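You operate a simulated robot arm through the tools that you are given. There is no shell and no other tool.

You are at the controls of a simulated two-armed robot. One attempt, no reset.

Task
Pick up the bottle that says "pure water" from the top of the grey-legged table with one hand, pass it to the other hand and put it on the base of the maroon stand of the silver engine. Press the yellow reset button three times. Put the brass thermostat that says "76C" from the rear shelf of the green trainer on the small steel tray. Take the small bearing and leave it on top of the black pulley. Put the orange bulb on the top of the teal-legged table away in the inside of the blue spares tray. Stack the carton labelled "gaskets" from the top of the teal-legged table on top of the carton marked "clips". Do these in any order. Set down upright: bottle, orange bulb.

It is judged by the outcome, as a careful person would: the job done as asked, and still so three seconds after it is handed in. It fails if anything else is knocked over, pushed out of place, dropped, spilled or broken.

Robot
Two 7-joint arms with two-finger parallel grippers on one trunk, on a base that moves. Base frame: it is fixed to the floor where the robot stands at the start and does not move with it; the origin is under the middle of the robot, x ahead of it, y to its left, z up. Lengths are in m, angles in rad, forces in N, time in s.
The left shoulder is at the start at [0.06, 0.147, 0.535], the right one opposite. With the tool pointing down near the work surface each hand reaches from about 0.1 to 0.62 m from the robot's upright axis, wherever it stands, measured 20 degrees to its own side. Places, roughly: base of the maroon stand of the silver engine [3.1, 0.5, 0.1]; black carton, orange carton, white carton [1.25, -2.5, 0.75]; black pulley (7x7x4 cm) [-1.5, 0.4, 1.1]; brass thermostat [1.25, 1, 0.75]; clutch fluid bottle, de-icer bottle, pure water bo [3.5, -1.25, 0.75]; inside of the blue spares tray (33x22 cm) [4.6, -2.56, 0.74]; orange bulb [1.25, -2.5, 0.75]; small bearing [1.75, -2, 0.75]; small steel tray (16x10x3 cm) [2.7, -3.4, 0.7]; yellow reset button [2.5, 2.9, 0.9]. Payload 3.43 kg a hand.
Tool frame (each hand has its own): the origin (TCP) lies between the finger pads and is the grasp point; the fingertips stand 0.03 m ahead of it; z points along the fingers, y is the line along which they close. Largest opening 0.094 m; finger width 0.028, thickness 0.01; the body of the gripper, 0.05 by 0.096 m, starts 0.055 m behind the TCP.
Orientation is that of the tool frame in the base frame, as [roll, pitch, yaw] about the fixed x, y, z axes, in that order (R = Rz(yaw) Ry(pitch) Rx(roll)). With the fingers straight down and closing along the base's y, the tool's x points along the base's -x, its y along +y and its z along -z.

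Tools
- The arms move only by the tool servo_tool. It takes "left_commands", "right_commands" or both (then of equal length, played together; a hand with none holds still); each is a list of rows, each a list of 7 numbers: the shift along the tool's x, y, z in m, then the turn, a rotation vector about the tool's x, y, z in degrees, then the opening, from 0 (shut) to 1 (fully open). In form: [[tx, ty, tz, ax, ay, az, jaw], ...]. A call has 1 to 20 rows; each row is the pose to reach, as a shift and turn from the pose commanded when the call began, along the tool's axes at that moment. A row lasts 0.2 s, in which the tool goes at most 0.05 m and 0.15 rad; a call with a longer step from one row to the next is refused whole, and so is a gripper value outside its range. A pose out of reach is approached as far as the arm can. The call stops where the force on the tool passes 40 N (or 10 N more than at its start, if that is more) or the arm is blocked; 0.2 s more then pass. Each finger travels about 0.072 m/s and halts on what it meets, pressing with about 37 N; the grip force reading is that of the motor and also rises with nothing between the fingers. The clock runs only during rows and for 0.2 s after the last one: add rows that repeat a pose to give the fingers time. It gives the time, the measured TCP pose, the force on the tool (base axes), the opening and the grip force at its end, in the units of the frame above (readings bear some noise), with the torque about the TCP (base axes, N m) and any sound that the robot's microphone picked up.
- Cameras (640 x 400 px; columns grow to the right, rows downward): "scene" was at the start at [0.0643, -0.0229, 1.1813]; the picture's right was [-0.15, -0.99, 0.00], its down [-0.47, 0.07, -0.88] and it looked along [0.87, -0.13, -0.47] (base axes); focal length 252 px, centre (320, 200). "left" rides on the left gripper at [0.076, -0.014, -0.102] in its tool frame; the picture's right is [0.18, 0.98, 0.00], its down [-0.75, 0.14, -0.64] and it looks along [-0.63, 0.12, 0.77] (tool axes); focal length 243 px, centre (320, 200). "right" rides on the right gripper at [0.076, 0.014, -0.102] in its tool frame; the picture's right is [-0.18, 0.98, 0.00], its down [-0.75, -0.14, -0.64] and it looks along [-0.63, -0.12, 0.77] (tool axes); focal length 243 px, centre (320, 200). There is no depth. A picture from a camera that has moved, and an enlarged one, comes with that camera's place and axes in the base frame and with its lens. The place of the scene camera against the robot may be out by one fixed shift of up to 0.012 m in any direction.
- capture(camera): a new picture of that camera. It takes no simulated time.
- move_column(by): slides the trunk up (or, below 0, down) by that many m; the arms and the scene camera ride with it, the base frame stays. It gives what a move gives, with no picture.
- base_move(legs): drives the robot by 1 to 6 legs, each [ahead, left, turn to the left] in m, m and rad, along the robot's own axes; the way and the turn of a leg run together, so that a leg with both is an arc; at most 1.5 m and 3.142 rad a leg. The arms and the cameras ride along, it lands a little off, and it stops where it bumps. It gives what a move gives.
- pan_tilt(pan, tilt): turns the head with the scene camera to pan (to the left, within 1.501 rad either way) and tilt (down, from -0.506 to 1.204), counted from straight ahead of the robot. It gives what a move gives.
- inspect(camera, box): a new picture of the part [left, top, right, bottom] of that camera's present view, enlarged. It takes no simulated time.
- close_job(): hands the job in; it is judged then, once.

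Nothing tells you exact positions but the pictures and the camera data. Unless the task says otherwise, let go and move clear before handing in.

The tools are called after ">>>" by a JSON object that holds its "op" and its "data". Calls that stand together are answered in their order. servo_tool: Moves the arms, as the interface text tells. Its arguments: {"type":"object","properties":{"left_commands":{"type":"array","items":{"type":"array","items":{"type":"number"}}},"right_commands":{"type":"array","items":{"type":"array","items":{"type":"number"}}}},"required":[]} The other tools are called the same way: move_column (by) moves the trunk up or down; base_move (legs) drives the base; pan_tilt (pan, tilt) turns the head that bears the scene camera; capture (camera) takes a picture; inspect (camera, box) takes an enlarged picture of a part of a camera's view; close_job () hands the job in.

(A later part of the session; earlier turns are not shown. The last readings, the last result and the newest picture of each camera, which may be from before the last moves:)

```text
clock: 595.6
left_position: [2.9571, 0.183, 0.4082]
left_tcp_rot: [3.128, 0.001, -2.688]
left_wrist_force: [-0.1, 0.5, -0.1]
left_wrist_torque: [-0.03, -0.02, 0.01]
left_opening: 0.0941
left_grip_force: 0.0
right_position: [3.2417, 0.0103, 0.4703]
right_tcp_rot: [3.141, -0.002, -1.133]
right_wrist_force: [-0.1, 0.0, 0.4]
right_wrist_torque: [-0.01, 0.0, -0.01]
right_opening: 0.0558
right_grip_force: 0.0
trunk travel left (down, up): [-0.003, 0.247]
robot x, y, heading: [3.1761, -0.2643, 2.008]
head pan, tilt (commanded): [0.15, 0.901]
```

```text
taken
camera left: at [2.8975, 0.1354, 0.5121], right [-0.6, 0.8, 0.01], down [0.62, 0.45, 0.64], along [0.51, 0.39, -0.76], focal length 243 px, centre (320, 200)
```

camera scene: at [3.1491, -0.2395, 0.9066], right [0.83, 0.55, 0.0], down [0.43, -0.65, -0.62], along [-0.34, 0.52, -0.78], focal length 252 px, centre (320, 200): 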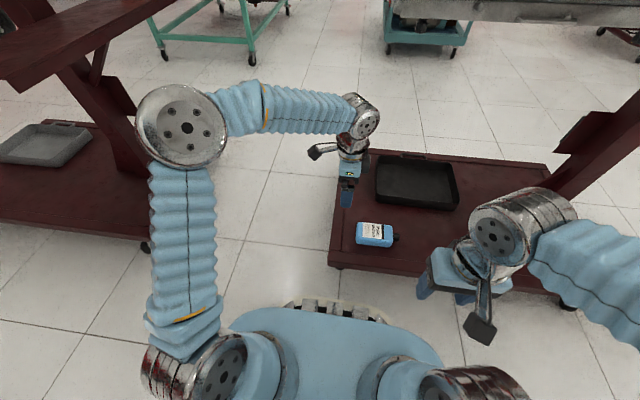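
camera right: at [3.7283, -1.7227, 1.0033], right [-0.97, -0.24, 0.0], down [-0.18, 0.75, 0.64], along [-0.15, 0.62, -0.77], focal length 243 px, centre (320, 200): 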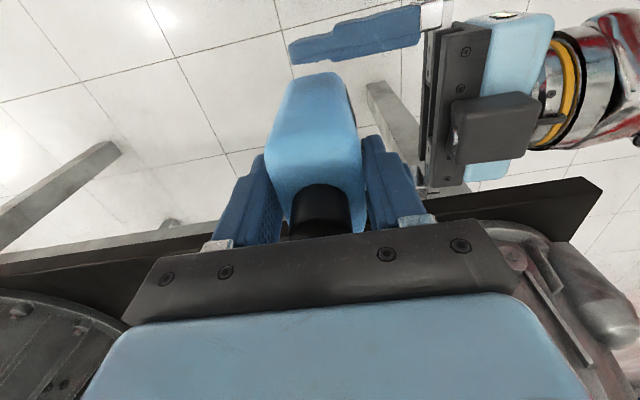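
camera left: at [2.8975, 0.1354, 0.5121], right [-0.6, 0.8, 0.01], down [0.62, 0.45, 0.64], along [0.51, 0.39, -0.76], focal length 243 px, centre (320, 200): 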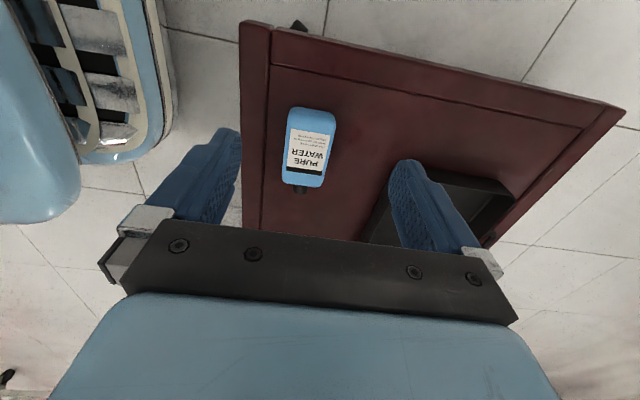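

The bottle is in view: body from about (2.996, 0.195) to (3.104, 0.257). I'll move over a point near its shoulder, align, and descend partway.

>>> {"op": "servo_tool", "data": {"left_commands": [[-0.035, 0, 0, 0.75, 0, -2, 1], [-0.07, 0, 0, 0.75, 0, -4, 1], [-0.105, 0, 0, 0.75, 0, -4, 1], [-0.137, 0, 0.01, 0.75, 0, -4, 1], [-0.137, 0, 0.04, 0.75, 0, -4, 1], [-0.137, 0, 0.07, 0.75, 0, -4, 1], [-0.137, 0, 0.1, 0.75, 0, -4, 1], [-0.137, 0, 0.1, 0.75, 0, -4, 1]]}}

>>> {"op": "capture", "data": {"camera": "left"}}

>>> {"op": "inspect", "data": {"camera": "left", "box": [230, 30, 430, 200]}}

>>> {"op": "capture", "data": {"camera": "scene"}}

```text
clock: 597.4
left_position: [3.081, 0.2438, 0.3088]
left_tcp_rot: [3.141, 0.004, -2.619]
left_wrist_force: [0.0, -0.3, -0.3]
left_wrist_torque: [0.02, 0.02, -0.04]
left_opening: 0.094
left_grip_force: 0.1
right_position: [3.2421, 0.0097, 0.4708]
right_tcp_rot: [3.139, -0.002, -1.133]
right_wrist_force: [-0.3, 0.3, -0.3]
right_wrist_torque: [0.0, 0.01, -0.02]
right_opening: 0.0562
right_grip_force: 0.1
trunk travel left (down, up): [-0.003, 0.247]
robot x, y, heading: [3.176, -0.2649, 2.011]
head pan, tilt (commanded): [0.15, 0.901]
```

```text
taken
camera left: at [3.0229, 0.1931, 0.4113], right [-0.65, 0.76, 0.0], down [0.58, 0.5, 0.64], along [0.49, 0.42, -0.76], focal length 243 px, centre (320, 200)
```

left: 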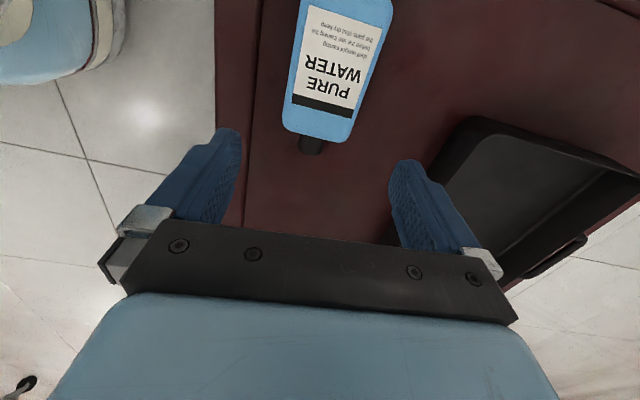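

```text
2.35 times, centred on (330, 115) of left
camera zoom: at [3.0229, 0.1931, 0.4113], right [-0.65, 0.76, 0.0], down [0.58, 0.5, 0.64], along [0.49, 0.42, -0.76], focal length 571 px, centre (296, 400)
```

zoom: 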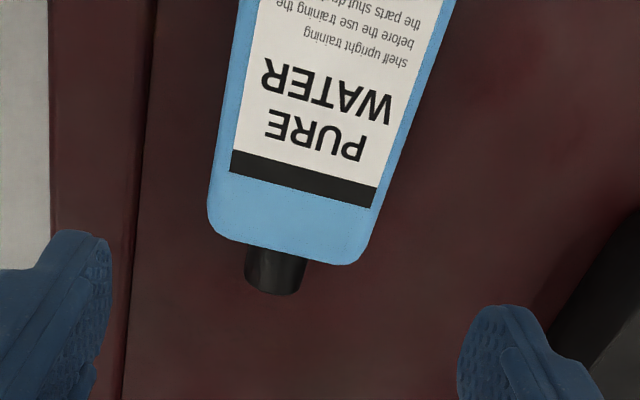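

```text
taken
camera scene: at [3.1492, -0.2395, 0.9066], right [0.83, 0.55, 0.0], down [0.43, -0.65, -0.62], along [-0.34, 0.52, -0.78], focal length 252 px, centre (320, 200)
```

scene: 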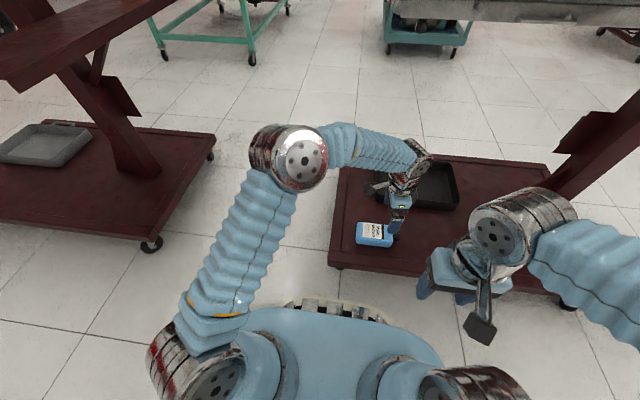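

Using the known 7.45 cm width, the panel is at z≈0.11 and the raised border at ≈0.15. The bottle's shoulder is at (3.116, 0.267). I'll align with its axis and descend around it.

>>> {"op": "servo_tool", "data": {"left_commands": [[-0.005, 0.002, 0.02, 0, 0, 1.6, 1], [-0.0093, 0.0044, 0.05, 0, 0, 3.2, 1], [-0.0093, 0.0044, 0.08, 0, 0, 3.2, 1], [-0.0093, 0.0044, 0.105, 0, 0, 3.2, 1], [-0.0093, 0.0044, 0.12, 0, 0, 3.2, 1], [-0.0093, 0.0044, 0.12, 0, 0, 3.2, 1]]}}

>>> {"op": "capture", "data": {"camera": "left"}}

>>> {"op": "inspect", "data": {"camera": "scene", "box": [330, 150, 450, 270]}}

```text
clock: 598.8
left_position: [3.087, 0.2541, 0.1892]
left_tcp_rot: [3.141, 0.003, -2.675]
left_wrist_force: [-0.2, 0.1, -0.5]
left_wrist_torque: [0.0, -0.01, -0.02]
left_opening: 0.0941
left_grip_force: 0.1
right_position: [3.2426, 0.01, 0.4702]
right_tcp_rot: [3.142, -0.001, -1.133]
right_wrist_force: [-0.1, -0.8, 0.7]
right_wrist_torque: [0.03, 0.01, 0.01]
right_opening: 0.0565
right_grip_force: 0.1
trunk travel left (down, up): [-0.003, 0.247]
robot x, y, heading: [3.1764, -0.2684, 2.013]
head pan, tilt (commanded): [0.15, 0.901]
```

```text
taken
camera left: at [3.0268, 0.2057, 0.2919], right [-0.61, 0.79, 0.0], down [0.61, 0.46, 0.64], along [0.51, 0.39, -0.76], focal length 243 px, centre (320, 200)
```

left: 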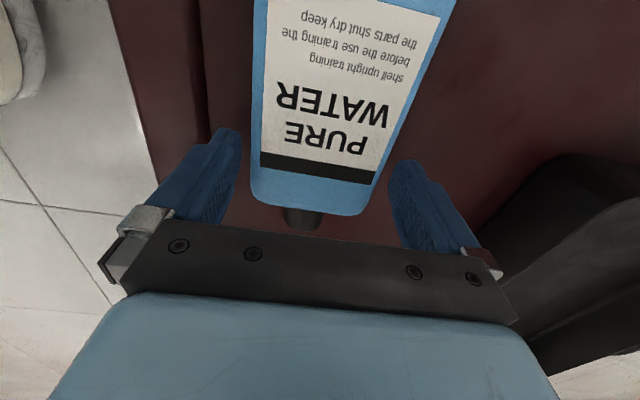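

```text
3.33 times, centred on (390, 210) of scene
camera zoom: at [3.1491, -0.2395, 0.9065], right [0.83, 0.55, 0.0], down [0.43, -0.65, -0.62], along [-0.34, 0.52, -0.78], focal length 840 px, centre (87, 167)
```

zoom: 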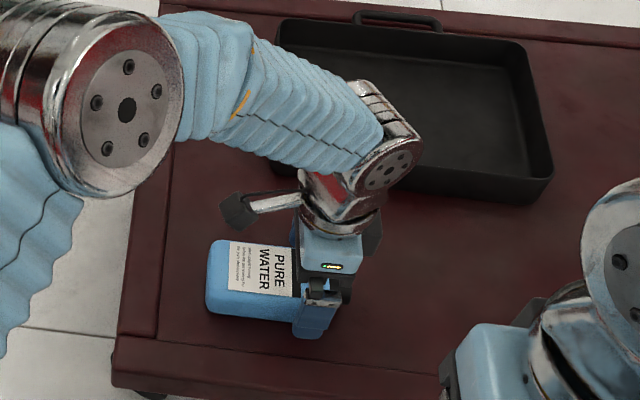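

Well aligned just below the shoulder. Lowering the fingers beside the bottle in small steps.

>>> {"op": "servo_tool", "data": {"left_commands": [[0, 0, 0.012, 0, 0, 0, 1], [0, 0, 0.024, 0, 0, 0, 1], [0, 0, 0.034, 0, 0, 0, 1], [0, 0, 0.04, 0, 0, 0, 1]]}}

>>> {"op": "servo_tool", "data": {"left_commands": [[0, 0, 0.003, 0, 0, 0, 1], [0, 0, 0.006, 0, 0, 0, 1]]}}

>>> {"op": "capture", "data": {"camera": "left"}}

```text
clock: 599.4
left_position: [3.0879, 0.254, 0.1749]
left_tcp_rot: [3.141, 0.003, -2.674]
left_wrist_force: [-3.8, -3.5, 17.0]
left_wrist_torque: [-0.99, -0.11, -0.27]
left_opening: 0.0938
left_grip_force: 0.0
right_position: [3.2411, 0.0097, 0.4714]
right_tcp_rot: [3.141, 0.0, -1.133]
right_wrist_force: [-0.4, -0.6, 0.2]
right_wrist_torque: [0.01, 0.02, 0.05]
right_opening: 0.0563
right_grip_force: 0.0
trunk travel left (down, up): [-0.003, 0.247]
robot x, y, heading: [3.1757, -0.2643, 2.01]
head pan, tilt (commanded): [0.15, 0.901]
stopped in row 2 (left hand): the force on the tool passed its limit at 56 N (the readings are from after the stop); the commanded pose is now the measured one
```

```text
clock: 599.8
left_position: [3.088, 0.2541, 0.1747]
left_tcp_rot: [-3.141, 0.002, -2.675]
left_wrist_force: [-2.4, -7.7, 18.2]
left_wrist_torque: [-1.18, -0.16, -0.21]
left_opening: 0.094
left_grip_force: 0.0
right_position: [3.2416, 0.009, 0.4712]
right_tcp_rot: [3.141, 0.001, -1.133]
right_wrist_force: [0.0, 0.2, 0.4]
right_wrist_torque: [-0.03, -0.01, 0.0]
right_opening: 0.0562
right_grip_force: 0.1
trunk travel left (down, up): [-0.003, 0.247]
robot x, y, heading: [3.1733, -0.2657, 2.006]
head pan, tilt (commanded): [0.15, 0.901]
stopped in row 1 (left hand): the force on the tool passed its limit at 45 N (the readings are from after the stop); the commanded pose is now the measured one
```

```text
taken
camera left: at [3.0271, 0.2061, 0.2782], right [-0.61, 0.79, 0.0], down [0.61, 0.46, 0.64], along [0.51, 0.39, -0.77], focal length 243 px, centre (320, 200)
```

left: 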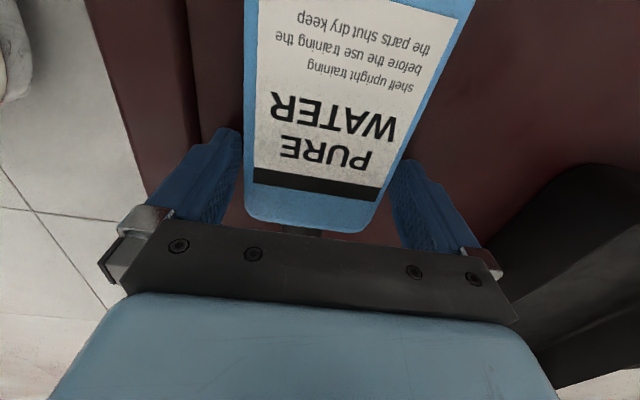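

The south fingertip is touching the raised south border. I'll rise a little, narrow the jaw slightly and shift 4–5 mm north so that finger fits between the bottle and the border.

>>> {"op": "servo_tool", "data": {"left_commands": [[0, 0.002, -0.008, 0, 0, 0, 1], [0, 0.005, -0.015, 0, 0, 0, 0.95], [0, 0.005, -0.015, 0, 0, 0, 0.9], [0, 0.005, -0.015, 0, 0, 0, 0.9]]}}

>>> {"op": "inspect", "data": {"camera": "left", "box": [180, 60, 460, 260]}}

>>> {"op": "inspect", "data": {"camera": "scene", "box": [340, 190, 440, 270]}}

```text
clock: 600.8
left_position: [3.0856, 0.2589, 0.1893]
left_tcp_rot: [-3.141, 0.002, -2.674]
left_wrist_force: [0.3, -0.5, 0.0]
left_wrist_torque: [0.01, -0.01, -0.04]
left_opening: 0.0849
left_grip_force: 0.5
right_position: [3.241, 0.0105, 0.471]
right_tcp_rot: [3.141, -0.001, -1.132]
right_wrist_force: [0.0, 0.2, -0.9]
right_wrist_torque: [-0.01, 0.0, 0.0]
right_opening: 0.0565
right_grip_force: 0.1
trunk travel left (down, up): [-0.003, 0.247]
robot x, y, heading: [3.1751, -0.2683, 2.01]
head pan, tilt (commanded): [0.15, 0.901]
```

```text
2.00 times, centred on (320, 160) of left
camera zoom: at [3.0246, 0.2109, 0.2914], right [-0.61, 0.79, 0.0], down [0.61, 0.47, 0.64], along [0.51, 0.39, -0.77], focal length 485 px, centre (320, 280)
```

zoom: 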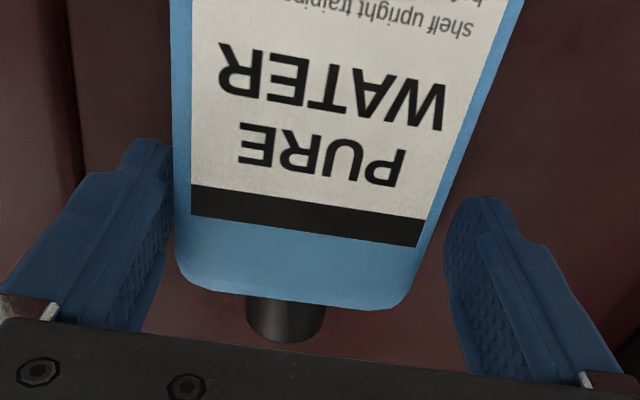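

```text
5.00 times, centred on (390, 230) of scene
camera zoom: at [3.1491, -0.2396, 0.9065], right [0.83, 0.55, 0.0], down [0.43, -0.65, -0.62], along [-0.34, 0.52, -0.78], focal length 1260 px, centre (-30, 50)
```

zoom: 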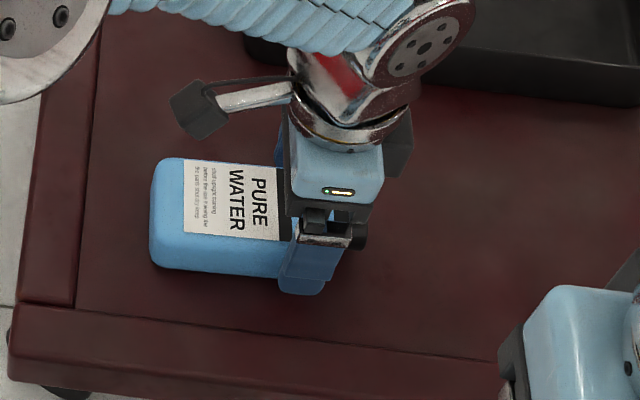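

I need to know the panel height for certain. I'll lift the hand, shift east past the cap, close the jaw and gently probe the bare panel.

>>> {"op": "servo_tool", "data": {"left_commands": [[0, 0, -0.03, 0, 0, 0, 0.9], [0, 0, -0.06, 0, 0, 0, 0.6], [-0.04, 0, -0.06, 0, 0, 0, 0.3], [-0.08, 0, -0.06, 0, 0, 0, 0], [-0.12, 0, -0.06, 0, 0, 0, 0], [-0.12, 0, -0.03, 0, 0, 0, 0], [-0.12, 0, 0, 0, 0, 0, 0], [-0.12, 0, 0.01, 0, 0, 0, 0], [-0.12, 0, 0.015, 0, 0, 0, 0], [-0.12, 0, 0.02, 0, 0, 0, 0], [-0.12, 0, 0.024, 0, 0, 0, 0], [-0.12, 0, 0.028, 0, 0, 0, 0], [-0.12, 0, 0.032, 0, 0, 0, 0], [-0.12, 0, 0.036, 0, 0, 0, 0], [-0.12, 0, 0.04, 0, 0, 0, 0]]}}

>>> {"op": "capture", "data": {"camera": "left"}}

>>> {"op": "capture", "data": {"camera": "scene"}}

```text
clock: 603.0
left_position: [3.1916, 0.3131, 0.1751]
left_tcp_rot: [-3.141, 0.002, -2.673]
left_wrist_force: [-4.5, -12.0, 17.7]
left_wrist_torque: [-0.44, 0.32, 0.0]
left_opening: 0.0002
left_grip_force: 33.2
right_position: [3.2419, 0.0088, 0.4713]
right_tcp_rot: [-3.141, 0.0, -1.134]
right_wrist_force: [0.9, 0.1, -0.9]
right_wrist_torque: [0.01, -0.05, 0.01]
right_opening: 0.0565
right_grip_force: 0.1
trunk travel left (down, up): [-0.003, 0.247]
robot x, y, heading: [3.1752, -0.2654, 2.009]
head pan, tilt (commanded): [0.15, 0.901]
stopped in row 11 (left hand): the force on the tool passed its limit at 48 N (the readings are from after the stop); the commanded pose is now the measured one
```

```text
taken
camera left: at [3.132, 0.2651, 0.2782], right [-0.61, 0.79, 0.0], down [0.61, 0.47, 0.64], along [0.51, 0.39, -0.77], focal length 243 px, centre (320, 200)
```

left: 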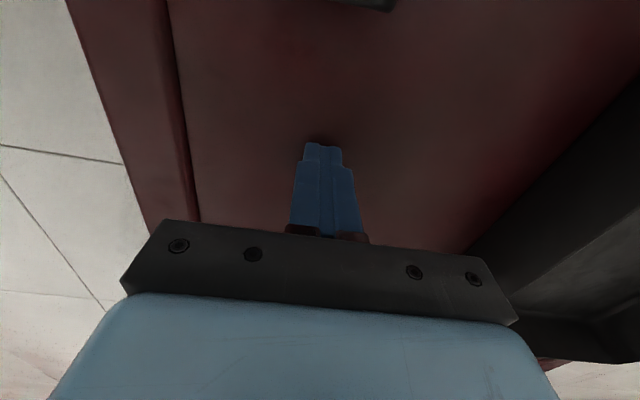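

```text
taken
camera scene: at [3.149, -0.2408, 0.9067], right [0.83, 0.55, 0.0], down [0.43, -0.65, -0.62], along [-0.34, 0.52, -0.78], focal length 252 px, centre (320, 200)
```

scene: 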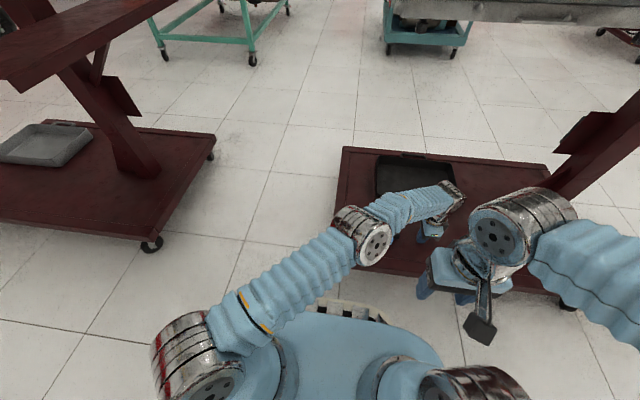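

The panel top is at z = 0.145. So earlier the palm touched the edge while the bottle was still 2 cm up, hence the fall. Now I can grip the lying bottle with tips just above the panel (TCP 0.178). Going back over it.

>>> {"op": "servo_tool", "data": {"left_commands": [[0, 0, -0.03, 0, 0, 0, 0], [0, 0, -0.065, 0, 0, 0, 0.4], [0.04, -0.001, -0.065, 0, 0, 0, 0.8], [0.08, -0.003, -0.065, 0, 0, 0, 1], [0.119, -0.0042, -0.065, 0, 0, 0, 1], [0.119, -0.0042, -0.065, 0, 0, 0, 1], [0.119, -0.0042, -0.04, 0, 0, 0, 1], [0.119, -0.0042, -0.02, 0, 0, 0, 1], [0.119, -0.0042, -0.008, 0, 0, 0, 1], [0.119, -0.0042, -0.004, 0, 0, 0, 1]]}}

>>> {"op": "capture", "data": {"camera": "left"}}

>>> {"op": "inspect", "data": {"camera": "scene", "box": [340, 190, 440, 270]}}

```text
clock: 605.2
left_position: [3.0879, 0.2566, 0.1762]
left_tcp_rot: [3.141, 0.0, -2.672]
left_wrist_force: [-0.2, -0.4, 0.3]
left_wrist_torque: [-0.04, -0.01, 0.03]
left_opening: 0.094
left_grip_force: 0.1
right_position: [3.2414, 0.0086, 0.4716]
right_tcp_rot: [3.139, -0.002, -1.131]
right_wrist_force: [0.0, -0.3, -0.1]
right_wrist_torque: [0.03, -0.01, -0.01]
right_opening: 0.0564
right_grip_force: 0.0
trunk travel left (down, up): [-0.003, 0.247]
robot x, y, heading: [3.1713, -0.2681, 2.008]
head pan, tilt (commanded): [0.15, 0.901]
```

```text
taken
camera left: at [3.0275, 0.2084, 0.2797], right [-0.61, 0.79, 0.0], down [0.61, 0.47, 0.64], along [0.51, 0.39, -0.77], focal length 243 px, centre (320, 200)
```

left: 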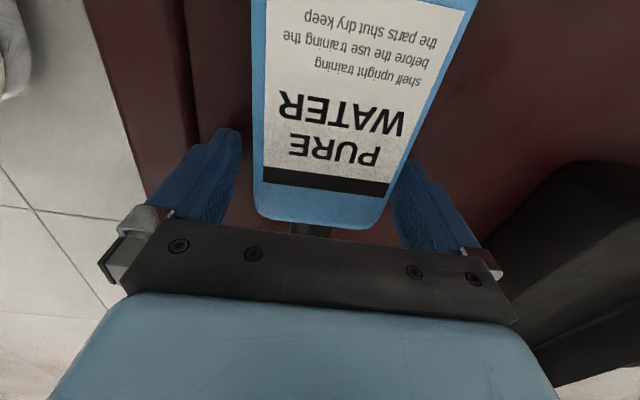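

```text
5.00 times, centred on (390, 230) of scene
camera zoom: at [3.149, -0.2398, 0.9066], right [0.83, 0.55, 0.0], down [0.43, -0.65, -0.62], along [-0.34, 0.52, -0.78], focal length 1260 px, centre (-30, 50)
```

zoom: 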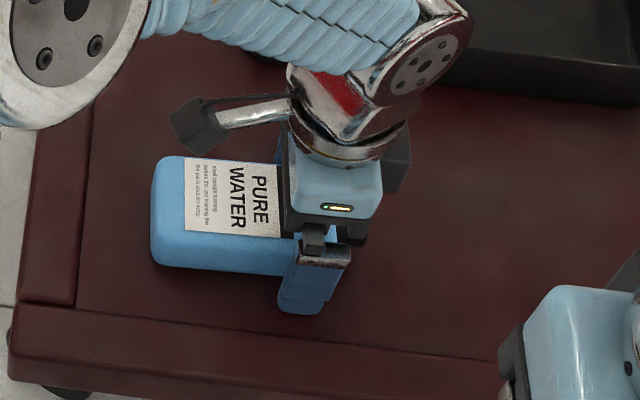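

The fingers are beside the bottle with no contact. Closing the jaw and lifting slowly.

>>> {"op": "servo_tool", "data": {"left_commands": [[0, 0, -0.001, 0, 0, 0, 0.85], [0, 0, -0.001, 0, 0, 0, 0.7], [0, 0, -0.001, 0, 0, 0, 0.4], [0, 0, -0.001, 0, 0, 0, 0], [0, 0, -0.001, 0, 0, 0, 0]]}}

>>> {"op": "servo_tool", "data": {"left_commands": [[0, 0, -0.004, 0, 0, 0, 0], [0, 0, -0.01, 0, 0, 0, 0], [0, 0, -0.02, 0, 0, 0, 0], [0, 0, -0.03, 0, 0, 0, 0], [0, 0, -0.045, 0, 0, 0, 0], [0, 0, -0.06, 0, 0, 0, 0]]}}

>>> {"op": "capture", "data": {"camera": "left"}}

>>> {"op": "inspect", "data": {"camera": "scene", "box": [330, 150, 450, 270]}}

```text
clock: 606.4
left_position: [3.0889, 0.2564, 0.178]
left_tcp_rot: [-3.141, 0.002, -2.672]
left_wrist_force: [-0.5, 1.0, 0.7]
left_wrist_torque: [0.18, -0.06, 0.05]
left_opening: 0.0743
left_grip_force: 36.7
right_position: [3.2415, 0.0094, 0.471]
right_tcp_rot: [3.14, -0.003, -1.132]
right_wrist_force: [-0.2, 0.2, 0.5]
right_wrist_torque: [0.03, 0.02, 0.0]
right_opening: 0.0561
right_grip_force: 0.0
trunk travel left (down, up): [-0.003, 0.247]
robot x, y, heading: [3.1757, -0.2656, 2.009]
head pan, tilt (commanded): [0.15, 0.901]
```

```text
clock: 607.8
left_position: [3.0865, 0.2539, 0.2365]
left_tcp_rot: [3.139, 0.002, -2.673]
left_wrist_force: [0.4, -0.5, -3.2]
left_wrist_torque: [0.09, -0.09, 0.02]
left_opening: 0.074
left_grip_force: 37.0
right_position: [3.2414, 0.0095, 0.4705]
right_tcp_rot: [3.141, -0.001, -1.133]
right_wrist_force: [-0.8, -0.2, -0.5]
right_wrist_torque: [0.0, -0.02, -0.01]
right_opening: 0.0566
right_grip_force: 0.1
trunk travel left (down, up): [-0.003, 0.247]
robot x, y, heading: [3.1771, -0.2672, 2.009]
head pan, tilt (commanded): [0.15, 0.901]
```

```text
taken
camera left: at [3.0268, 0.2073, 0.3404], right [-0.61, 0.79, 0.0], down [0.61, 0.47, 0.64], along [0.51, 0.39, -0.77], focal length 243 px, centre (320, 200)
```

left: 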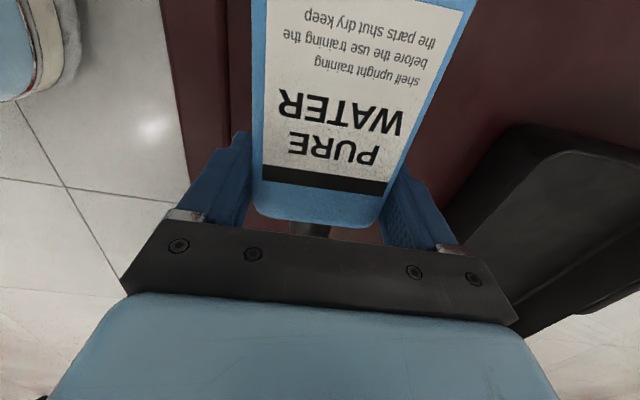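

```text
3.33 times, centred on (390, 210) of scene
camera zoom: at [3.149, -0.2396, 0.9065], right [0.83, 0.55, 0.0], down [0.43, -0.65, -0.62], along [-0.34, 0.52, -0.78], focal length 840 px, centre (87, 167)
```

zoom: 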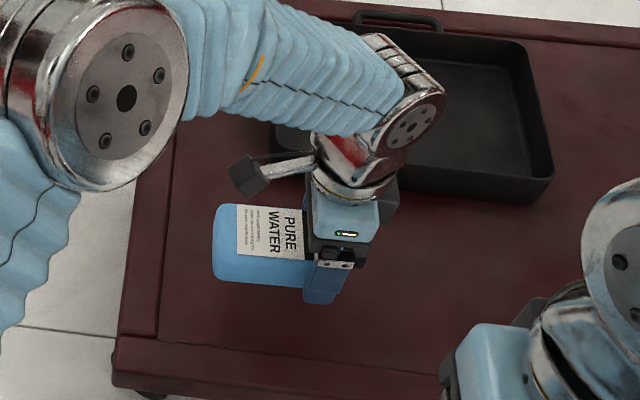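

Held firmly and still level. I'll lift to 0.42 m and rotate the hand 90° so that the bottle stands upright.

>>> {"op": "servo_tool", "data": {"left_commands": [[0, 0, -0.02, 0, 0, 0, 0], [0, 0, -0.04, 0, 0, 0, 0], [0, 0, -0.06, 0, 0, 0, 0], [0, 0, -0.08, 0, 0, 0, 0], [0, 0, -0.1, 0, 0, 0, 0], [0, 0, -0.12, 0, 0, 0, 0], [0, 0, -0.14, 0, 0, 0, 0], [0, 0, -0.16, 0, 0, 0, 0], [0, 0, -0.18, 0, 0, 0, 0]]}}

>>> {"op": "servo_tool", "data": {"left_commands": [[0, 0, 0, 0, -6, 0, 0], [0, 0, 0, 0, -12, 0, 0], [0, 0, 0, 0, -18, 0, 0], [0, 0, 0, 0, -24, 0, 0], [0, 0, 0, 0, -30, 0, 0], [0, 0, 0, 0, -36, 0, 0], [0, 0, 0, 0, -42, 0, 0], [0, 0, 0, 0, -48, 0, 0], [0, 0, 0, 0, -54, 0, 0], [0, 0, 0, 0, -60, 0, 0], [0, 0, 0, 0, -66, 0, 0], [0, 0, 0, 0, -72, 0, 0], [0, 0, 0, 0, -78, 0, 0], [0, 0, 0, 0, -84, 0, 0], [0, 0, 0, 0, -90, 0, 0], [0, 0, 0, 0, -90, 0, 0]]}}

>>> {"op": "capture", "data": {"camera": "scene"}}

>>> {"op": "capture", "data": {"camera": "left"}}

```text
clock: 609.8
left_position: [3.0874, 0.2566, 0.4172]
left_tcp_rot: [-3.141, 0.002, -2.674]
left_wrist_force: [0.5, 0.0, -4.0]
left_wrist_torque: [0.05, -0.12, -0.02]
left_opening: 0.074
left_grip_force: 36.9
right_position: [3.2411, 0.0094, 0.4712]
right_tcp_rot: [3.138, -0.001, -1.133]
right_wrist_force: [-0.6, -0.9, 0.1]
right_wrist_torque: [-0.01, 0.0, 0.0]
right_opening: 0.0564
right_grip_force: 0.0
trunk travel left (down, up): [-0.003, 0.247]
robot x, y, heading: [3.1758, -0.2669, 2.009]
head pan, tilt (commanded): [0.15, 0.901]
```

```text
clock: 613.2
left_position: [3.0874, 0.2559, 0.417]
left_tcp_rot: [-0.088, 1.567, 0.381]
left_wrist_force: [-0.2, 0.5, -3.9]
left_wrist_torque: [-0.02, 0.03, 0.01]
left_opening: 0.0739
left_grip_force: 36.6
right_position: [3.2417, 0.0088, 0.471]
right_tcp_rot: [3.139, -0.002, -1.132]
right_wrist_force: [-0.2, -0.1, 0.8]
right_wrist_torque: [0.02, -0.02, -0.02]
right_opening: 0.0564
right_grip_force: 0.1
trunk travel left (down, up): [-0.003, 0.247]
robot x, y, heading: [3.175, -0.2689, 2.008]
head pan, tilt (commanded): [0.15, 0.901]
```

```text
taken
camera scene: at [3.149, -0.2397, 0.9065], right [0.83, 0.55, 0.0], down [0.43, -0.65, -0.62], along [-0.34, 0.52, -0.78], focal length 252 px, centre (320, 200)
```

scene: 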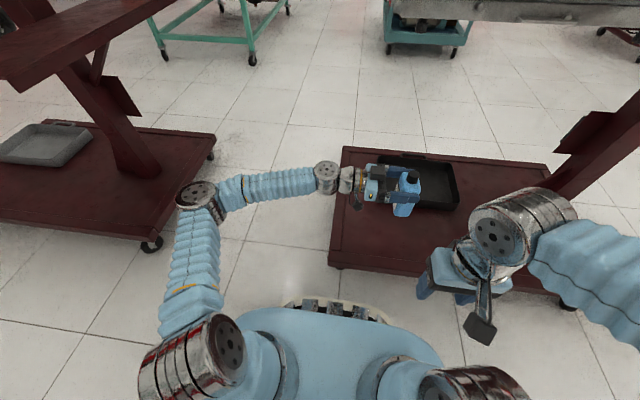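

```text
taken
camera left: at [3.004, 0.1963, 0.3419], right [-0.44, 0.88, -0.18], down [-0.64, -0.16, 0.75], along [0.63, 0.45, 0.63], focal length 243 px, centre (320, 200)
```

left: 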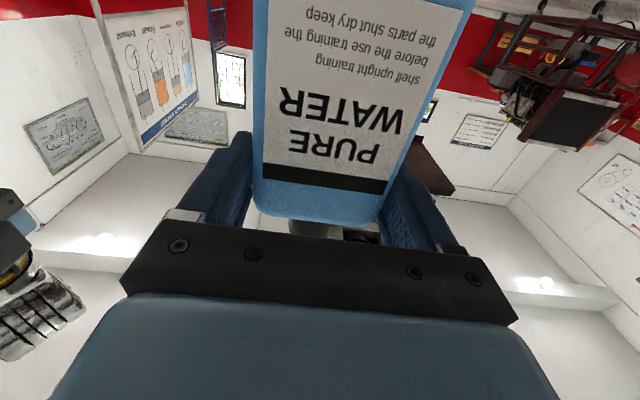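

The bottle hangs upright again, gripped near its shoulder. I'll zoom to verify it's vertical, then choose the spot and lower.

>>> {"op": "inspect", "data": {"camera": "scene", "box": [330, 140, 480, 270]}}

```text
3.08 times, centred on (405, 205) of scene
camera zoom: at [3.149, -0.2397, 0.9065], right [0.83, 0.55, 0.0], down [0.43, -0.65, -0.62], along [-0.34, 0.52, -0.78], focal length 775 px, centre (58, 185)
```

zoom: 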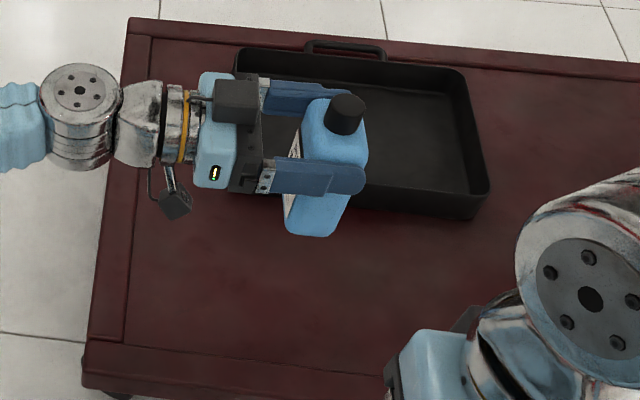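

The bottle hasn't rotated in the grip and the tool is within a fraction of a degree of level, so it's upright. Below is clear panel. Lowering toward contact expected at TCP ≈ 0.247.

>>> {"op": "servo_tool", "data": {"left_commands": [[0.02, 0, 0, 0, 0, 0, 0], [0.04, 0, 0, 0, 0, 0, 0], [0.06, 0, 0, 0, 0, 0, 0], [0.08, 0, 0, 0, 0, 0, 0], [0.1, 0, 0, 0, 0, 0, 0], [0.12, 0, 0, 0, 0, 0, 0], [0.135, 0, 0, 0, 0, 0, 0], [0.147, 0, 0, 0, 0, 0, 0], [0.155, 0, 0, 0, 0, 0, 0]]}}

>>> {"op": "inspect", "data": {"camera": "scene", "box": [320, 150, 460, 270]}}

>>> {"op": "capture", "data": {"camera": "left"}}

```text
clock: 615.2
left_position: [3.0871, 0.2547, 0.2619]
left_tcp_rot: [-0.255, 1.569, 0.211]
left_wrist_force: [-0.3, -0.5, -3.3]
left_wrist_torque: [0.0, 0.06, -0.03]
left_opening: 0.0742
left_grip_force: 36.8
right_position: [3.2409, 0.0085, 0.4706]
right_tcp_rot: [-3.142, -0.002, -1.133]
right_wrist_force: [0.2, 0.2, -0.4]
right_wrist_torque: [-0.01, -0.01, 0.0]
right_opening: 0.0563
right_grip_force: 0.0
trunk travel left (down, up): [-0.003, 0.247]
robot x, y, heading: [3.173, -0.2685, 2.011]
head pan, tilt (commanded): [0.15, 0.901]
```

```text
3.33 times, centred on (390, 210) of scene
camera zoom: at [3.149, -0.2397, 0.9065], right [0.83, 0.55, 0.0], down [0.43, -0.65, -0.62], along [-0.34, 0.52, -0.78], focal length 840 px, centre (87, 167)
```

zoom: 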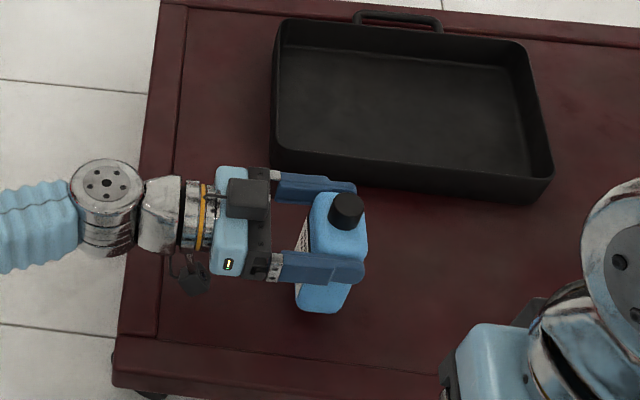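

```text
taken
camera left: at [3.0041, 0.1958, 0.1865], right [-0.44, 0.88, -0.18], down [-0.64, -0.16, 0.75], along [0.63, 0.45, 0.63], focal length 243 px, centre (320, 200)
```

left: 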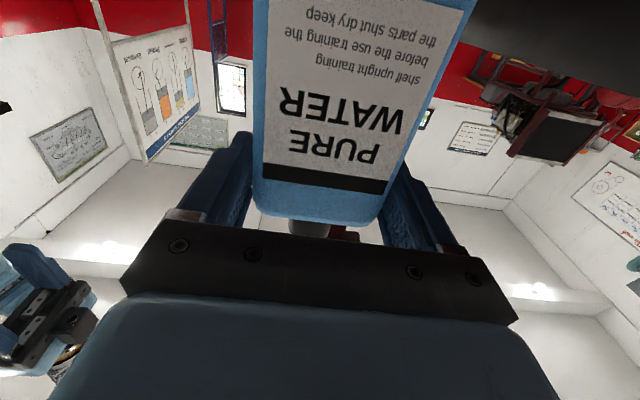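

Nearly there. Lowering in small steps.

>>> {"op": "servo_tool", "data": {"left_commands": [[0.003, 0, 0, 0, 0, 0, 0], [0.006, 0, 0, 0, 0, 0, 0], [0.009, 0, 0, 0, 0, 0, 0]]}}

>>> {"op": "servo_tool", "data": {"left_commands": [[0.0015, 0, 0, 0, 0, 0, 0], [0.003, 0, 0, 0, 0, 0, 0]]}}

>>> {"op": "servo_tool", "data": {"left_commands": [[0.0015, 0, 0, 0, 0, 0, 0], [0.003, 0, 0, 0, 0, 0, 0]]}}

```text
clock: 616.0
left_position: [3.0879, 0.2548, 0.253]
left_tcp_rot: [-0.616, 1.569, -0.148]
left_wrist_force: [-0.9, 0.4, -3.3]
left_wrist_torque: [-0.06, 0.02, -0.01]
left_opening: 0.0742
left_grip_force: 37.1
right_position: [3.2424, 0.0095, 0.4711]
right_tcp_rot: [3.14, -0.001, -1.132]
right_wrist_force: [0.1, 0.2, -0.1]
right_wrist_torque: [-0.03, 0.0, 0.03]
right_opening: 0.0562
right_grip_force: 0.2
trunk travel left (down, up): [-0.003, 0.247]
robot x, y, heading: [3.1721, -0.2655, 2.004]
head pan, tilt (commanded): [0.15, 0.901]
```

```text
clock: 616.6
left_position: [3.0873, 0.2551, 0.2504]
left_tcp_rot: [-0.584, 1.57, -0.116]
left_wrist_force: [1.3, 0.9, -2.9]
left_wrist_torque: [-0.02, 0.0, -0.02]
left_opening: 0.0742
left_grip_force: 37.2
right_position: [3.2414, 0.01, 0.4713]
right_tcp_rot: [3.14, -0.004, -1.135]
right_wrist_force: [0.6, -0.1, 0.3]
right_wrist_torque: [0.0, -0.01, 0.01]
right_opening: 0.0566
right_grip_force: 0.1
trunk travel left (down, up): [-0.003, 0.247]
robot x, y, heading: [3.1757, -0.2661, 2.011]
head pan, tilt (commanded): [0.15, 0.901]
```

```text
clock: 617.2
left_position: [3.0871, 0.2543, 0.2489]
left_tcp_rot: [-0.048, 1.567, 0.42]
left_wrist_force: [-4.4, -10.1, 15.7]
left_wrist_torque: [-2.27, 2.5, 0.69]
left_opening: 0.0743
left_grip_force: 36.7
right_position: [3.2414, 0.0092, 0.4714]
right_tcp_rot: [3.14, 0.0, -1.134]
right_wrist_force: [0.0, 0.6, 0.2]
right_wrist_torque: [-0.03, 0.0, 0.01]
right_opening: 0.0564
right_grip_force: 0.0
trunk travel left (down, up): [-0.003, 0.247]
robot x, y, heading: [3.1718, -0.2661, 2.006]
head pan, tilt (commanded): [0.15, 0.901]
```

The hand's camera is touching the raised west border. I'll lift 1 cm, shift 5 cm further east and lower again.

>>> {"op": "servo_tool", "data": {"left_commands": [[-0.005, 0, 0, 0, 0, 0, 0], [-0.015, 0, 0, 0, 0, 0, 0], [-0.015, 0, 0.012, 0, 0, 0, 0], [-0.015, 0, 0.025, 0, 0, 0, 0], [-0.015, 0, 0.038, 0, 0, 0, 0], [-0.015, 0, 0.05, 0, 0, 0, 0], [-0.008, 0, 0.05, 0, 0, 0, 0], [-0.004, 0, 0.05, 0, 0, 0, 0]]}}

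>>> {"op": "inspect", "data": {"camera": "scene", "box": [320, 150, 460, 270]}}

```text
clock: 619.0
left_position: [3.1322, 0.2772, 0.2515]
left_tcp_rot: [-0.517, 1.569, -0.048]
left_wrist_force: [-0.2, -0.1, -3.4]
left_wrist_torque: [-0.04, 0.02, -0.02]
left_opening: 0.0741
left_grip_force: 36.9
right_position: [3.2417, 0.0097, 0.4715]
right_tcp_rot: [3.139, -0.003, -1.132]
right_wrist_force: [0.4, 0.4, 0.1]
right_wrist_torque: [-0.03, -0.01, 0.02]
right_opening: 0.0564
right_grip_force: 0.0
trunk travel left (down, up): [-0.003, 0.247]
robot x, y, heading: [3.1736, -0.2645, 2.012]
head pan, tilt (commanded): [0.15, 0.901]
```

```text
3.33 times, centred on (390, 210) of scene
camera zoom: at [3.149, -0.2397, 0.9065], right [0.83, 0.55, 0.0], down [0.43, -0.65, -0.62], along [-0.34, 0.52, -0.78], focal length 840 px, centre (87, 167)
```

zoom: 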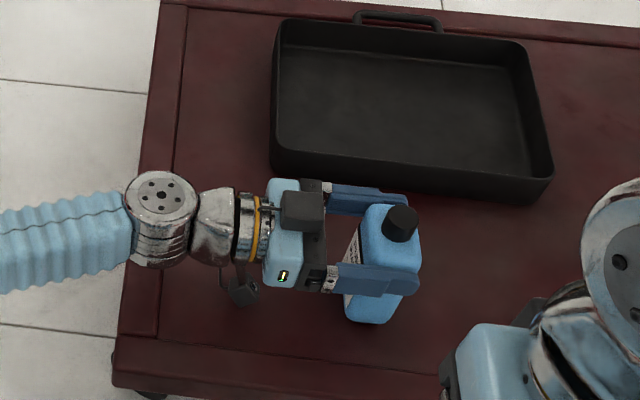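

Clear of the border now, with free panel beneath. Lowering in 1–2 mm steps again.

>>> {"op": "servo_tool", "data": {"left_commands": [[0.0015, 0, 0, 0, 0, 0, 0], [0.003, 0, 0, 0, 0, 0, 0]]}}

>>> {"op": "servo_tool", "data": {"left_commands": [[0.001, 0, 0, 0, 0, 0, 0], [0.002, 0, 0, 0, 0, 0, 0]]}}

```text
clock: 619.6
left_position: [3.1328, 0.2782, 0.2495]
left_tcp_rot: [-0.028, 1.568, 0.437]
left_wrist_force: [1.8, 1.3, 3.7]
left_wrist_torque: [-0.28, 0.53, -0.04]
left_opening: 0.0745
left_grip_force: 37.2
right_position: [3.2414, 0.0096, 0.4704]
right_tcp_rot: [3.14, -0.001, -1.133]
right_wrist_force: [-0.4, -0.5, 0.0]
right_wrist_torque: [0.02, 0.01, 0.02]
right_opening: 0.0562
right_grip_force: 0.1
trunk travel left (down, up): [-0.003, 0.247]
robot x, y, heading: [3.1784, -0.2651, 2.01]
head pan, tilt (commanded): [0.15, 0.901]
```

```text
clock: 620.2
left_position: [3.1322, 0.2781, 0.2496]
left_tcp_rot: [0.239, 1.564, 0.705]
left_wrist_force: [-1.3, -4.1, 27.5]
left_wrist_torque: [-2.24, 3.11, 0.29]
left_opening: 0.0743
left_grip_force: 37.2
right_position: [3.2412, 0.0094, 0.4715]
right_tcp_rot: [3.141, 0.0, -1.133]
right_wrist_force: [0.2, -0.1, -0.3]
right_wrist_torque: [-0.03, 0.01, 0.0]
right_opening: 0.0564
right_grip_force: 0.0
trunk travel left (down, up): [-0.003, 0.247]
robot x, y, heading: [3.1705, -0.2677, 2.008]
head pan, tilt (commanded): [0.15, 0.901]
```

The camera underneath touches the panel just as the bottle is ~2–3 mm above it. I'll raise 2 mm, tip the hand by 1.5° to lift the camera side, and lower until the bottle itself touches.

>>> {"op": "servo_tool", "data": {"left_commands": [[-0.002, 0, 0, 0, 0, 0, 0], [-0.003, 0, 0, 0, 0.8, 0, 0], [-0.003, 0, 0, 0, 1.6, 0, 0]]}}

>>> {"op": "servo_tool", "data": {"left_commands": [[0.001, 0, 0, 0, 0, 0, 0], [0.002, 0, 0, 0, 0, 0, 0]]}}

>>> {"op": "servo_tool", "data": {"left_commands": [[0.001, 0, 0, 0, 0, 0, 0], [0.002, 0, 0, 0, 0, 0, 0]]}}

```text
clock: 621.0
left_position: [3.1321, 0.2766, 0.2482]
left_tcp_rot: [-3.076, 1.543, -2.61]
left_wrist_force: [0.4, 0.1, -3.3]
left_wrist_torque: [0.0, 0.06, 0.0]
left_opening: 0.0743
left_grip_force: 37.3
right_position: [3.2412, 0.0102, 0.4709]
right_tcp_rot: [3.138, -0.001, -1.134]
right_wrist_force: [0.6, 0.2, -0.6]
right_wrist_torque: [0.01, -0.01, 0.0]
right_opening: 0.0564
right_grip_force: 0.0
trunk travel left (down, up): [-0.003, 0.247]
robot x, y, heading: [3.1744, -0.266, 2.011]
head pan, tilt (commanded): [0.15, 0.901]
```

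```text
clock: 621.6
left_position: [3.1339, 0.2769, 0.2463]
left_tcp_rot: [-3.11, 1.546, -2.644]
left_wrist_force: [0.1, -0.3, -3.7]
left_wrist_torque: [0.0, 0.01, 0.02]
left_opening: 0.0743
left_grip_force: 37.1
right_position: [3.2431, 0.0101, 0.4709]
right_tcp_rot: [3.14, 0.0, -1.135]
right_wrist_force: [0.3, 0.6, -0.5]
right_wrist_torque: [-0.01, 0.01, -0.01]
right_opening: 0.0565
right_grip_force: 0.0
trunk travel left (down, up): [-0.003, 0.247]
robot x, y, heading: [3.1735, -0.2665, 2.009]
head pan, tilt (commanded): [0.15, 0.901]
```

```text
clock: 622.2
left_position: [3.1328, 0.2775, 0.246]
left_tcp_rot: [-3.122, 1.544, -2.653]
left_wrist_force: [0.3, -0.9, 3.6]
left_wrist_torque: [-0.54, 0.65, 0.14]
left_opening: 0.0744
left_grip_force: 36.8
right_position: [3.2411, 0.0092, 0.4709]
right_tcp_rot: [3.141, -0.001, -1.134]
right_wrist_force: [0.4, -0.1, 0.2]
right_wrist_torque: [-0.03, 0.05, -0.01]
right_opening: 0.056
right_grip_force: 0.1
trunk travel left (down, up): [-0.003, 0.247]
robot x, y, heading: [3.1693, -0.2643, 2.007]
head pan, tilt (commanded): [0.15, 0.901]
```

The camera still touches first. Another 1.6° of tip and a couple of millimetres lower.

>>> {"op": "servo_tool", "data": {"left_commands": [[-0.001, 0, 0, 0, 0, 0, 0], [-0.001, 0, 0, 0, 0.8, 0, 0], [-0.001, 0, 0, 0, 1.6, 0, 0]]}}

>>> {"op": "servo_tool", "data": {"left_commands": [[0.001, 0, 0, 0, 0, 0, 0], [0.002, 0, 0, 0, 0, 0, 0]]}}

>>> {"op": "servo_tool", "data": {"left_commands": [[0.001, 0, 0, 0, 0, 0, 0], [0.002, 0, 0, 0, 0, 0, 0]]}}

```text
clock: 623.0
left_position: [3.1325, 0.2773, 0.2473]
left_tcp_rot: [-3.125, 1.516, -2.657]
left_wrist_force: [-0.2, -0.6, -1.1]
left_wrist_torque: [0.04, 0.01, 0.01]
left_opening: 0.0743
left_grip_force: 37.2
right_position: [3.2402, 0.0089, 0.4705]
right_tcp_rot: [3.139, -0.002, -1.131]
right_wrist_force: [-0.3, 0.2, 0.1]
right_wrist_torque: [0.01, 0.0, -0.01]
right_opening: 0.0563
right_grip_force: 0.0
trunk travel left (down, up): [-0.003, 0.247]
robot x, y, heading: [3.1719, -0.2621, 2.01]
head pan, tilt (commanded): [0.15, 0.901]
```

```text
clock: 623.6
left_position: [3.1316, 0.2759, 0.2469]
left_tcp_rot: [3.122, 1.517, -2.693]
left_wrist_force: [0.1, -0.2, 10.6]
left_wrist_torque: [0.6, -0.11, -0.02]
left_opening: 0.0741
left_grip_force: 37.4
right_position: [3.2414, 0.0088, 0.4725]
right_tcp_rot: [3.141, -0.001, -1.134]
right_wrist_force: [0.6, -0.6, 0.8]
right_wrist_torque: [0.02, -0.05, 0.03]
right_opening: 0.0564
right_grip_force: 0.1
trunk travel left (down, up): [-0.003, 0.247]
robot x, y, heading: [3.1724, -0.2667, 2.009]
head pan, tilt (commanded): [0.15, 0.901]
```

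```text
clock: 624.2
left_position: [3.1323, 0.2774, 0.2462]
left_tcp_rot: [3.124, 1.522, -2.691]
left_wrist_force: [-3.8, -6.7, 31.8]
left_wrist_torque: [0.07, -0.25, -0.14]
left_opening: 0.0739
left_grip_force: 37.2
right_position: [3.2416, 0.0085, 0.4716]
right_tcp_rot: [3.141, 0.0, -1.132]
right_wrist_force: [0.5, 0.2, -0.2]
right_wrist_torque: [0.0, -0.02, 0.02]
right_opening: 0.0563
right_grip_force: 0.1
trunk travel left (down, up): [-0.003, 0.247]
robot x, y, heading: [3.1726, -0.2681, 2.008]
head pan, tilt (commanded): [0.15, 0.901]
```

Now the contact force acts right under the bottle, so it is standing on the panel. Easing up slightly and opening the jaw gradually.

>>> {"op": "servo_tool", "data": {"left_commands": [[-0.001, 0, 0, 0, 0, 0, 0], [-0.0015, 0, 0, 0, 0, 0, 0]]}}

>>> {"op": "servo_tool", "data": {"left_commands": [[0, 0, 0, 0, 0, 0, 0.8], [0, 0, 0, 0, 0, 0, 0.81], [0, 0, 0, 0, 0, 0, 0.83], [0, 0, 0, 0, 0, 0, 0.85], [0, 0, 0, 0, 0, 0, 0.87], [0, 0, 0, 0, 0, 0, 0.87]]}}

>>> {"op": "inspect", "data": {"camera": "scene", "box": [320, 150, 460, 270]}}

>>> {"op": "capture", "data": {"camera": "left"}}

```text
clock: 624.8
left_position: [3.1325, 0.2783, 0.2463]
left_tcp_rot: [3.122, 1.52, -2.693]
left_wrist_force: [-2.6, -6.6, 30.1]
left_wrist_torque: [-0.05, -0.44, -0.13]
left_opening: 0.0742
left_grip_force: 36.7
right_position: [3.2411, 0.0092, 0.4711]
right_tcp_rot: [3.141, 0.0, -1.131]
right_wrist_force: [-0.4, -0.6, -0.8]
right_wrist_torque: [0.01, -0.03, 0.01]
right_opening: 0.0563
right_grip_force: 0.0
trunk travel left (down, up): [-0.003, 0.247]
robot x, y, heading: [3.1748, -0.264, 2.009]
head pan, tilt (commanded): [0.15, 0.901]
```

```text
clock: 626.2
left_position: [3.1317, 0.2775, 0.2442]
left_tcp_rot: [-3.126, 1.517, -2.656]
left_wrist_force: [-0.6, 0.7, -0.6]
left_wrist_torque: [0.02, -0.01, 0.0]
left_opening: 0.0817
left_grip_force: 0.0
right_position: [3.2418, 0.0095, 0.4712]
right_tcp_rot: [3.14, -0.001, -1.133]
right_wrist_force: [1.4, 0.6, 0.0]
right_wrist_torque: [-0.04, 0.02, 0.01]
right_opening: 0.0565
right_grip_force: 0.0
trunk travel left (down, up): [-0.003, 0.247]
robot x, y, heading: [3.1717, -0.2641, 2.006]
head pan, tilt (commanded): [0.15, 0.901]
```

```text
3.33 times, centred on (390, 210) of scene
camera zoom: at [3.1491, -0.2398, 0.9065], right [0.83, 0.55, 0.0], down [0.43, -0.65, -0.62], along [-0.34, 0.52, -0.78], focal length 840 px, centre (87, 167)
```

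zoom: 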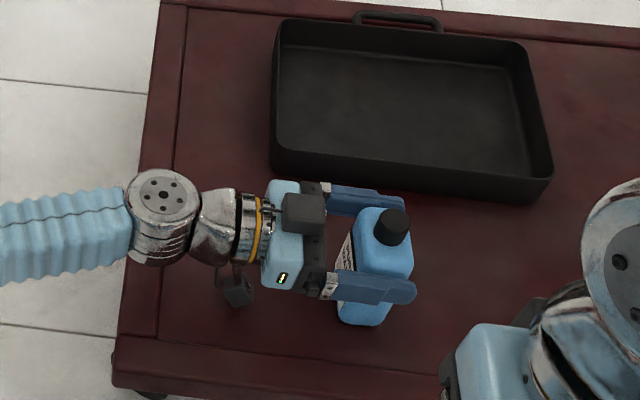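

```text
taken
camera left: at [3.0452, 0.2165, 0.174], right [-0.45, 0.87, -0.18], down [-0.6, -0.14, 0.79], along [0.66, 0.47, 0.59], focal length 243 px, centre (320, 200)
```

left: 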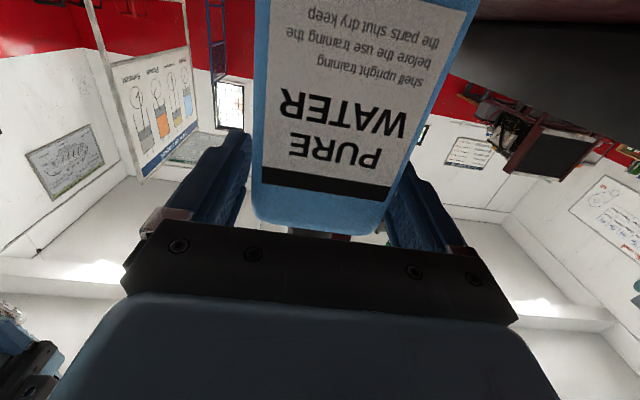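

The bottle stands on its own on the base. I'll open fully, rise a few centimetres to clear the border, then withdraw west.

>>> {"op": "servo_tool", "data": {"left_commands": [[0, 0, 0, 0, 0, 0, 0.92], [0, 0, 0, 0, 0, 0, 1], [0, 0, 0, 0, 0, 0, 1], [-0.01, 0, 0, 0, 0, 0, 1], [-0.02, 0, 0, 0, 0, 0, 1], [-0.03, 0, 0, 0, 0, 0, 1]]}}

>>> {"op": "inspect", "data": {"camera": "scene", "box": [320, 150, 460, 270]}}

```text
clock: 627.6
left_position: [3.1335, 0.279, 0.2748]
left_tcp_rot: [-3.119, 1.516, -2.651]
left_wrist_force: [0.2, 0.0, 0.2]
left_wrist_torque: [-0.01, 0.02, 0.01]
left_opening: 0.0941
left_grip_force: 0.1
right_position: [3.2413, 0.0099, 0.4716]
right_tcp_rot: [3.139, -0.001, -1.132]
right_wrist_force: [-0.7, -0.1, -0.1]
right_wrist_torque: [0.01, 0.02, 0.0]
right_opening: 0.0563
right_grip_force: 0.0
trunk travel left (down, up): [-0.003, 0.247]
robot x, y, heading: [3.1729, -0.2641, 2.011]
head pan, tilt (commanded): [0.15, 0.901]
```

```text
3.33 times, centred on (390, 210) of scene
camera zoom: at [3.149, -0.2398, 0.9065], right [0.83, 0.55, 0.0], down [0.43, -0.65, -0.62], along [-0.34, 0.52, -0.78], focal length 840 px, centre (87, 167)
```

zoom: 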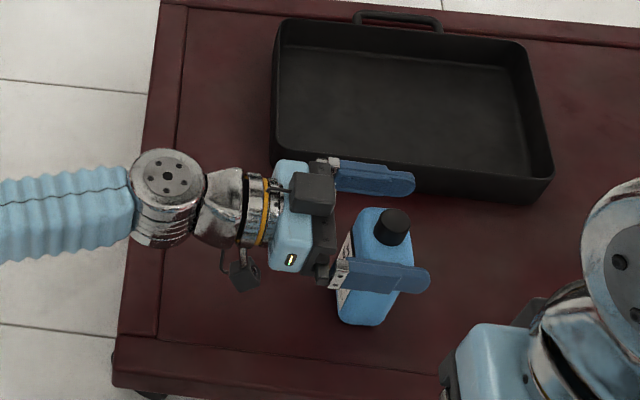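

It stands steady while the fingers rise. Withdrawing west now.

>>> {"op": "servo_tool", "data": {"left_commands": [[-0.003, 0, -0.015, 0, 0, 0, 1], [-0.005, 0, -0.035, 0, 0, 0, 1], [-0.01, 0, -0.06, 0, 0, 0, 1], [-0.02, 0, -0.09, 0, 0, 0, 1], [-0.03, 0, -0.12, 0, 0, 0, 1], [-0.05, 0, -0.15, 0, 0, 0, 1], [-0.08, 0, -0.17, 0, 0, 0, 1], [-0.12, 0, -0.17, 0, 0, 0, 1], [-0.16, 0, -0.17, 0, 0, 0, 1]]}}

>>> {"op": "inspect", "data": {"camera": "scene", "box": [320, 150, 460, 270]}}

>>> {"op": "capture", "data": {"camera": "scene"}}

```text
clock: 629.6
left_position: [2.9906, 0.2055, 0.4427]
left_tcp_rot: [-3.111, 1.516, -2.647]
left_wrist_force: [0.4, 0.5, -0.4]
left_wrist_torque: [0.0, 0.0, 0.01]
left_opening: 0.0938
left_grip_force: 0.0
right_position: [3.2413, 0.0101, 0.4709]
right_tcp_rot: [3.141, -0.002, -1.132]
right_wrist_force: [-0.1, 0.1, 0.7]
right_wrist_torque: [-0.05, 0.02, 0.0]
right_opening: 0.0565
right_grip_force: 0.0
trunk travel left (down, up): [-0.003, 0.247]
robot x, y, heading: [3.1782, -0.2602, 2.011]
head pan, tilt (commanded): [0.15, 0.901]
```

```text
3.33 times, centred on (390, 210) of scene
camera zoom: at [3.1489, -0.2398, 0.9065], right [0.83, 0.55, 0.0], down [0.43, -0.65, -0.62], along [-0.34, 0.52, -0.78], focal length 840 px, centre (87, 167)
```

zoom: 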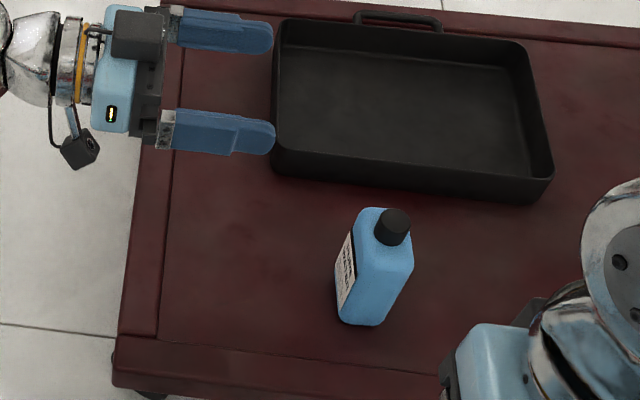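

```text
taken
camera scene: at [3.1489, -0.2398, 0.9065], right [0.83, 0.55, 0.0], down [0.43, -0.65, -0.62], along [-0.34, 0.52, -0.78], focal length 252 px, centre (320, 200)
```

scene: 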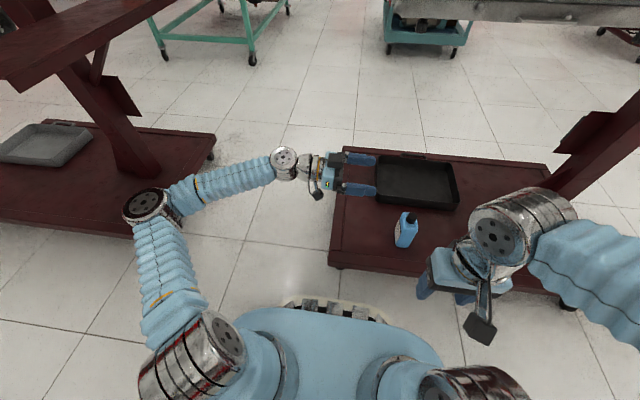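

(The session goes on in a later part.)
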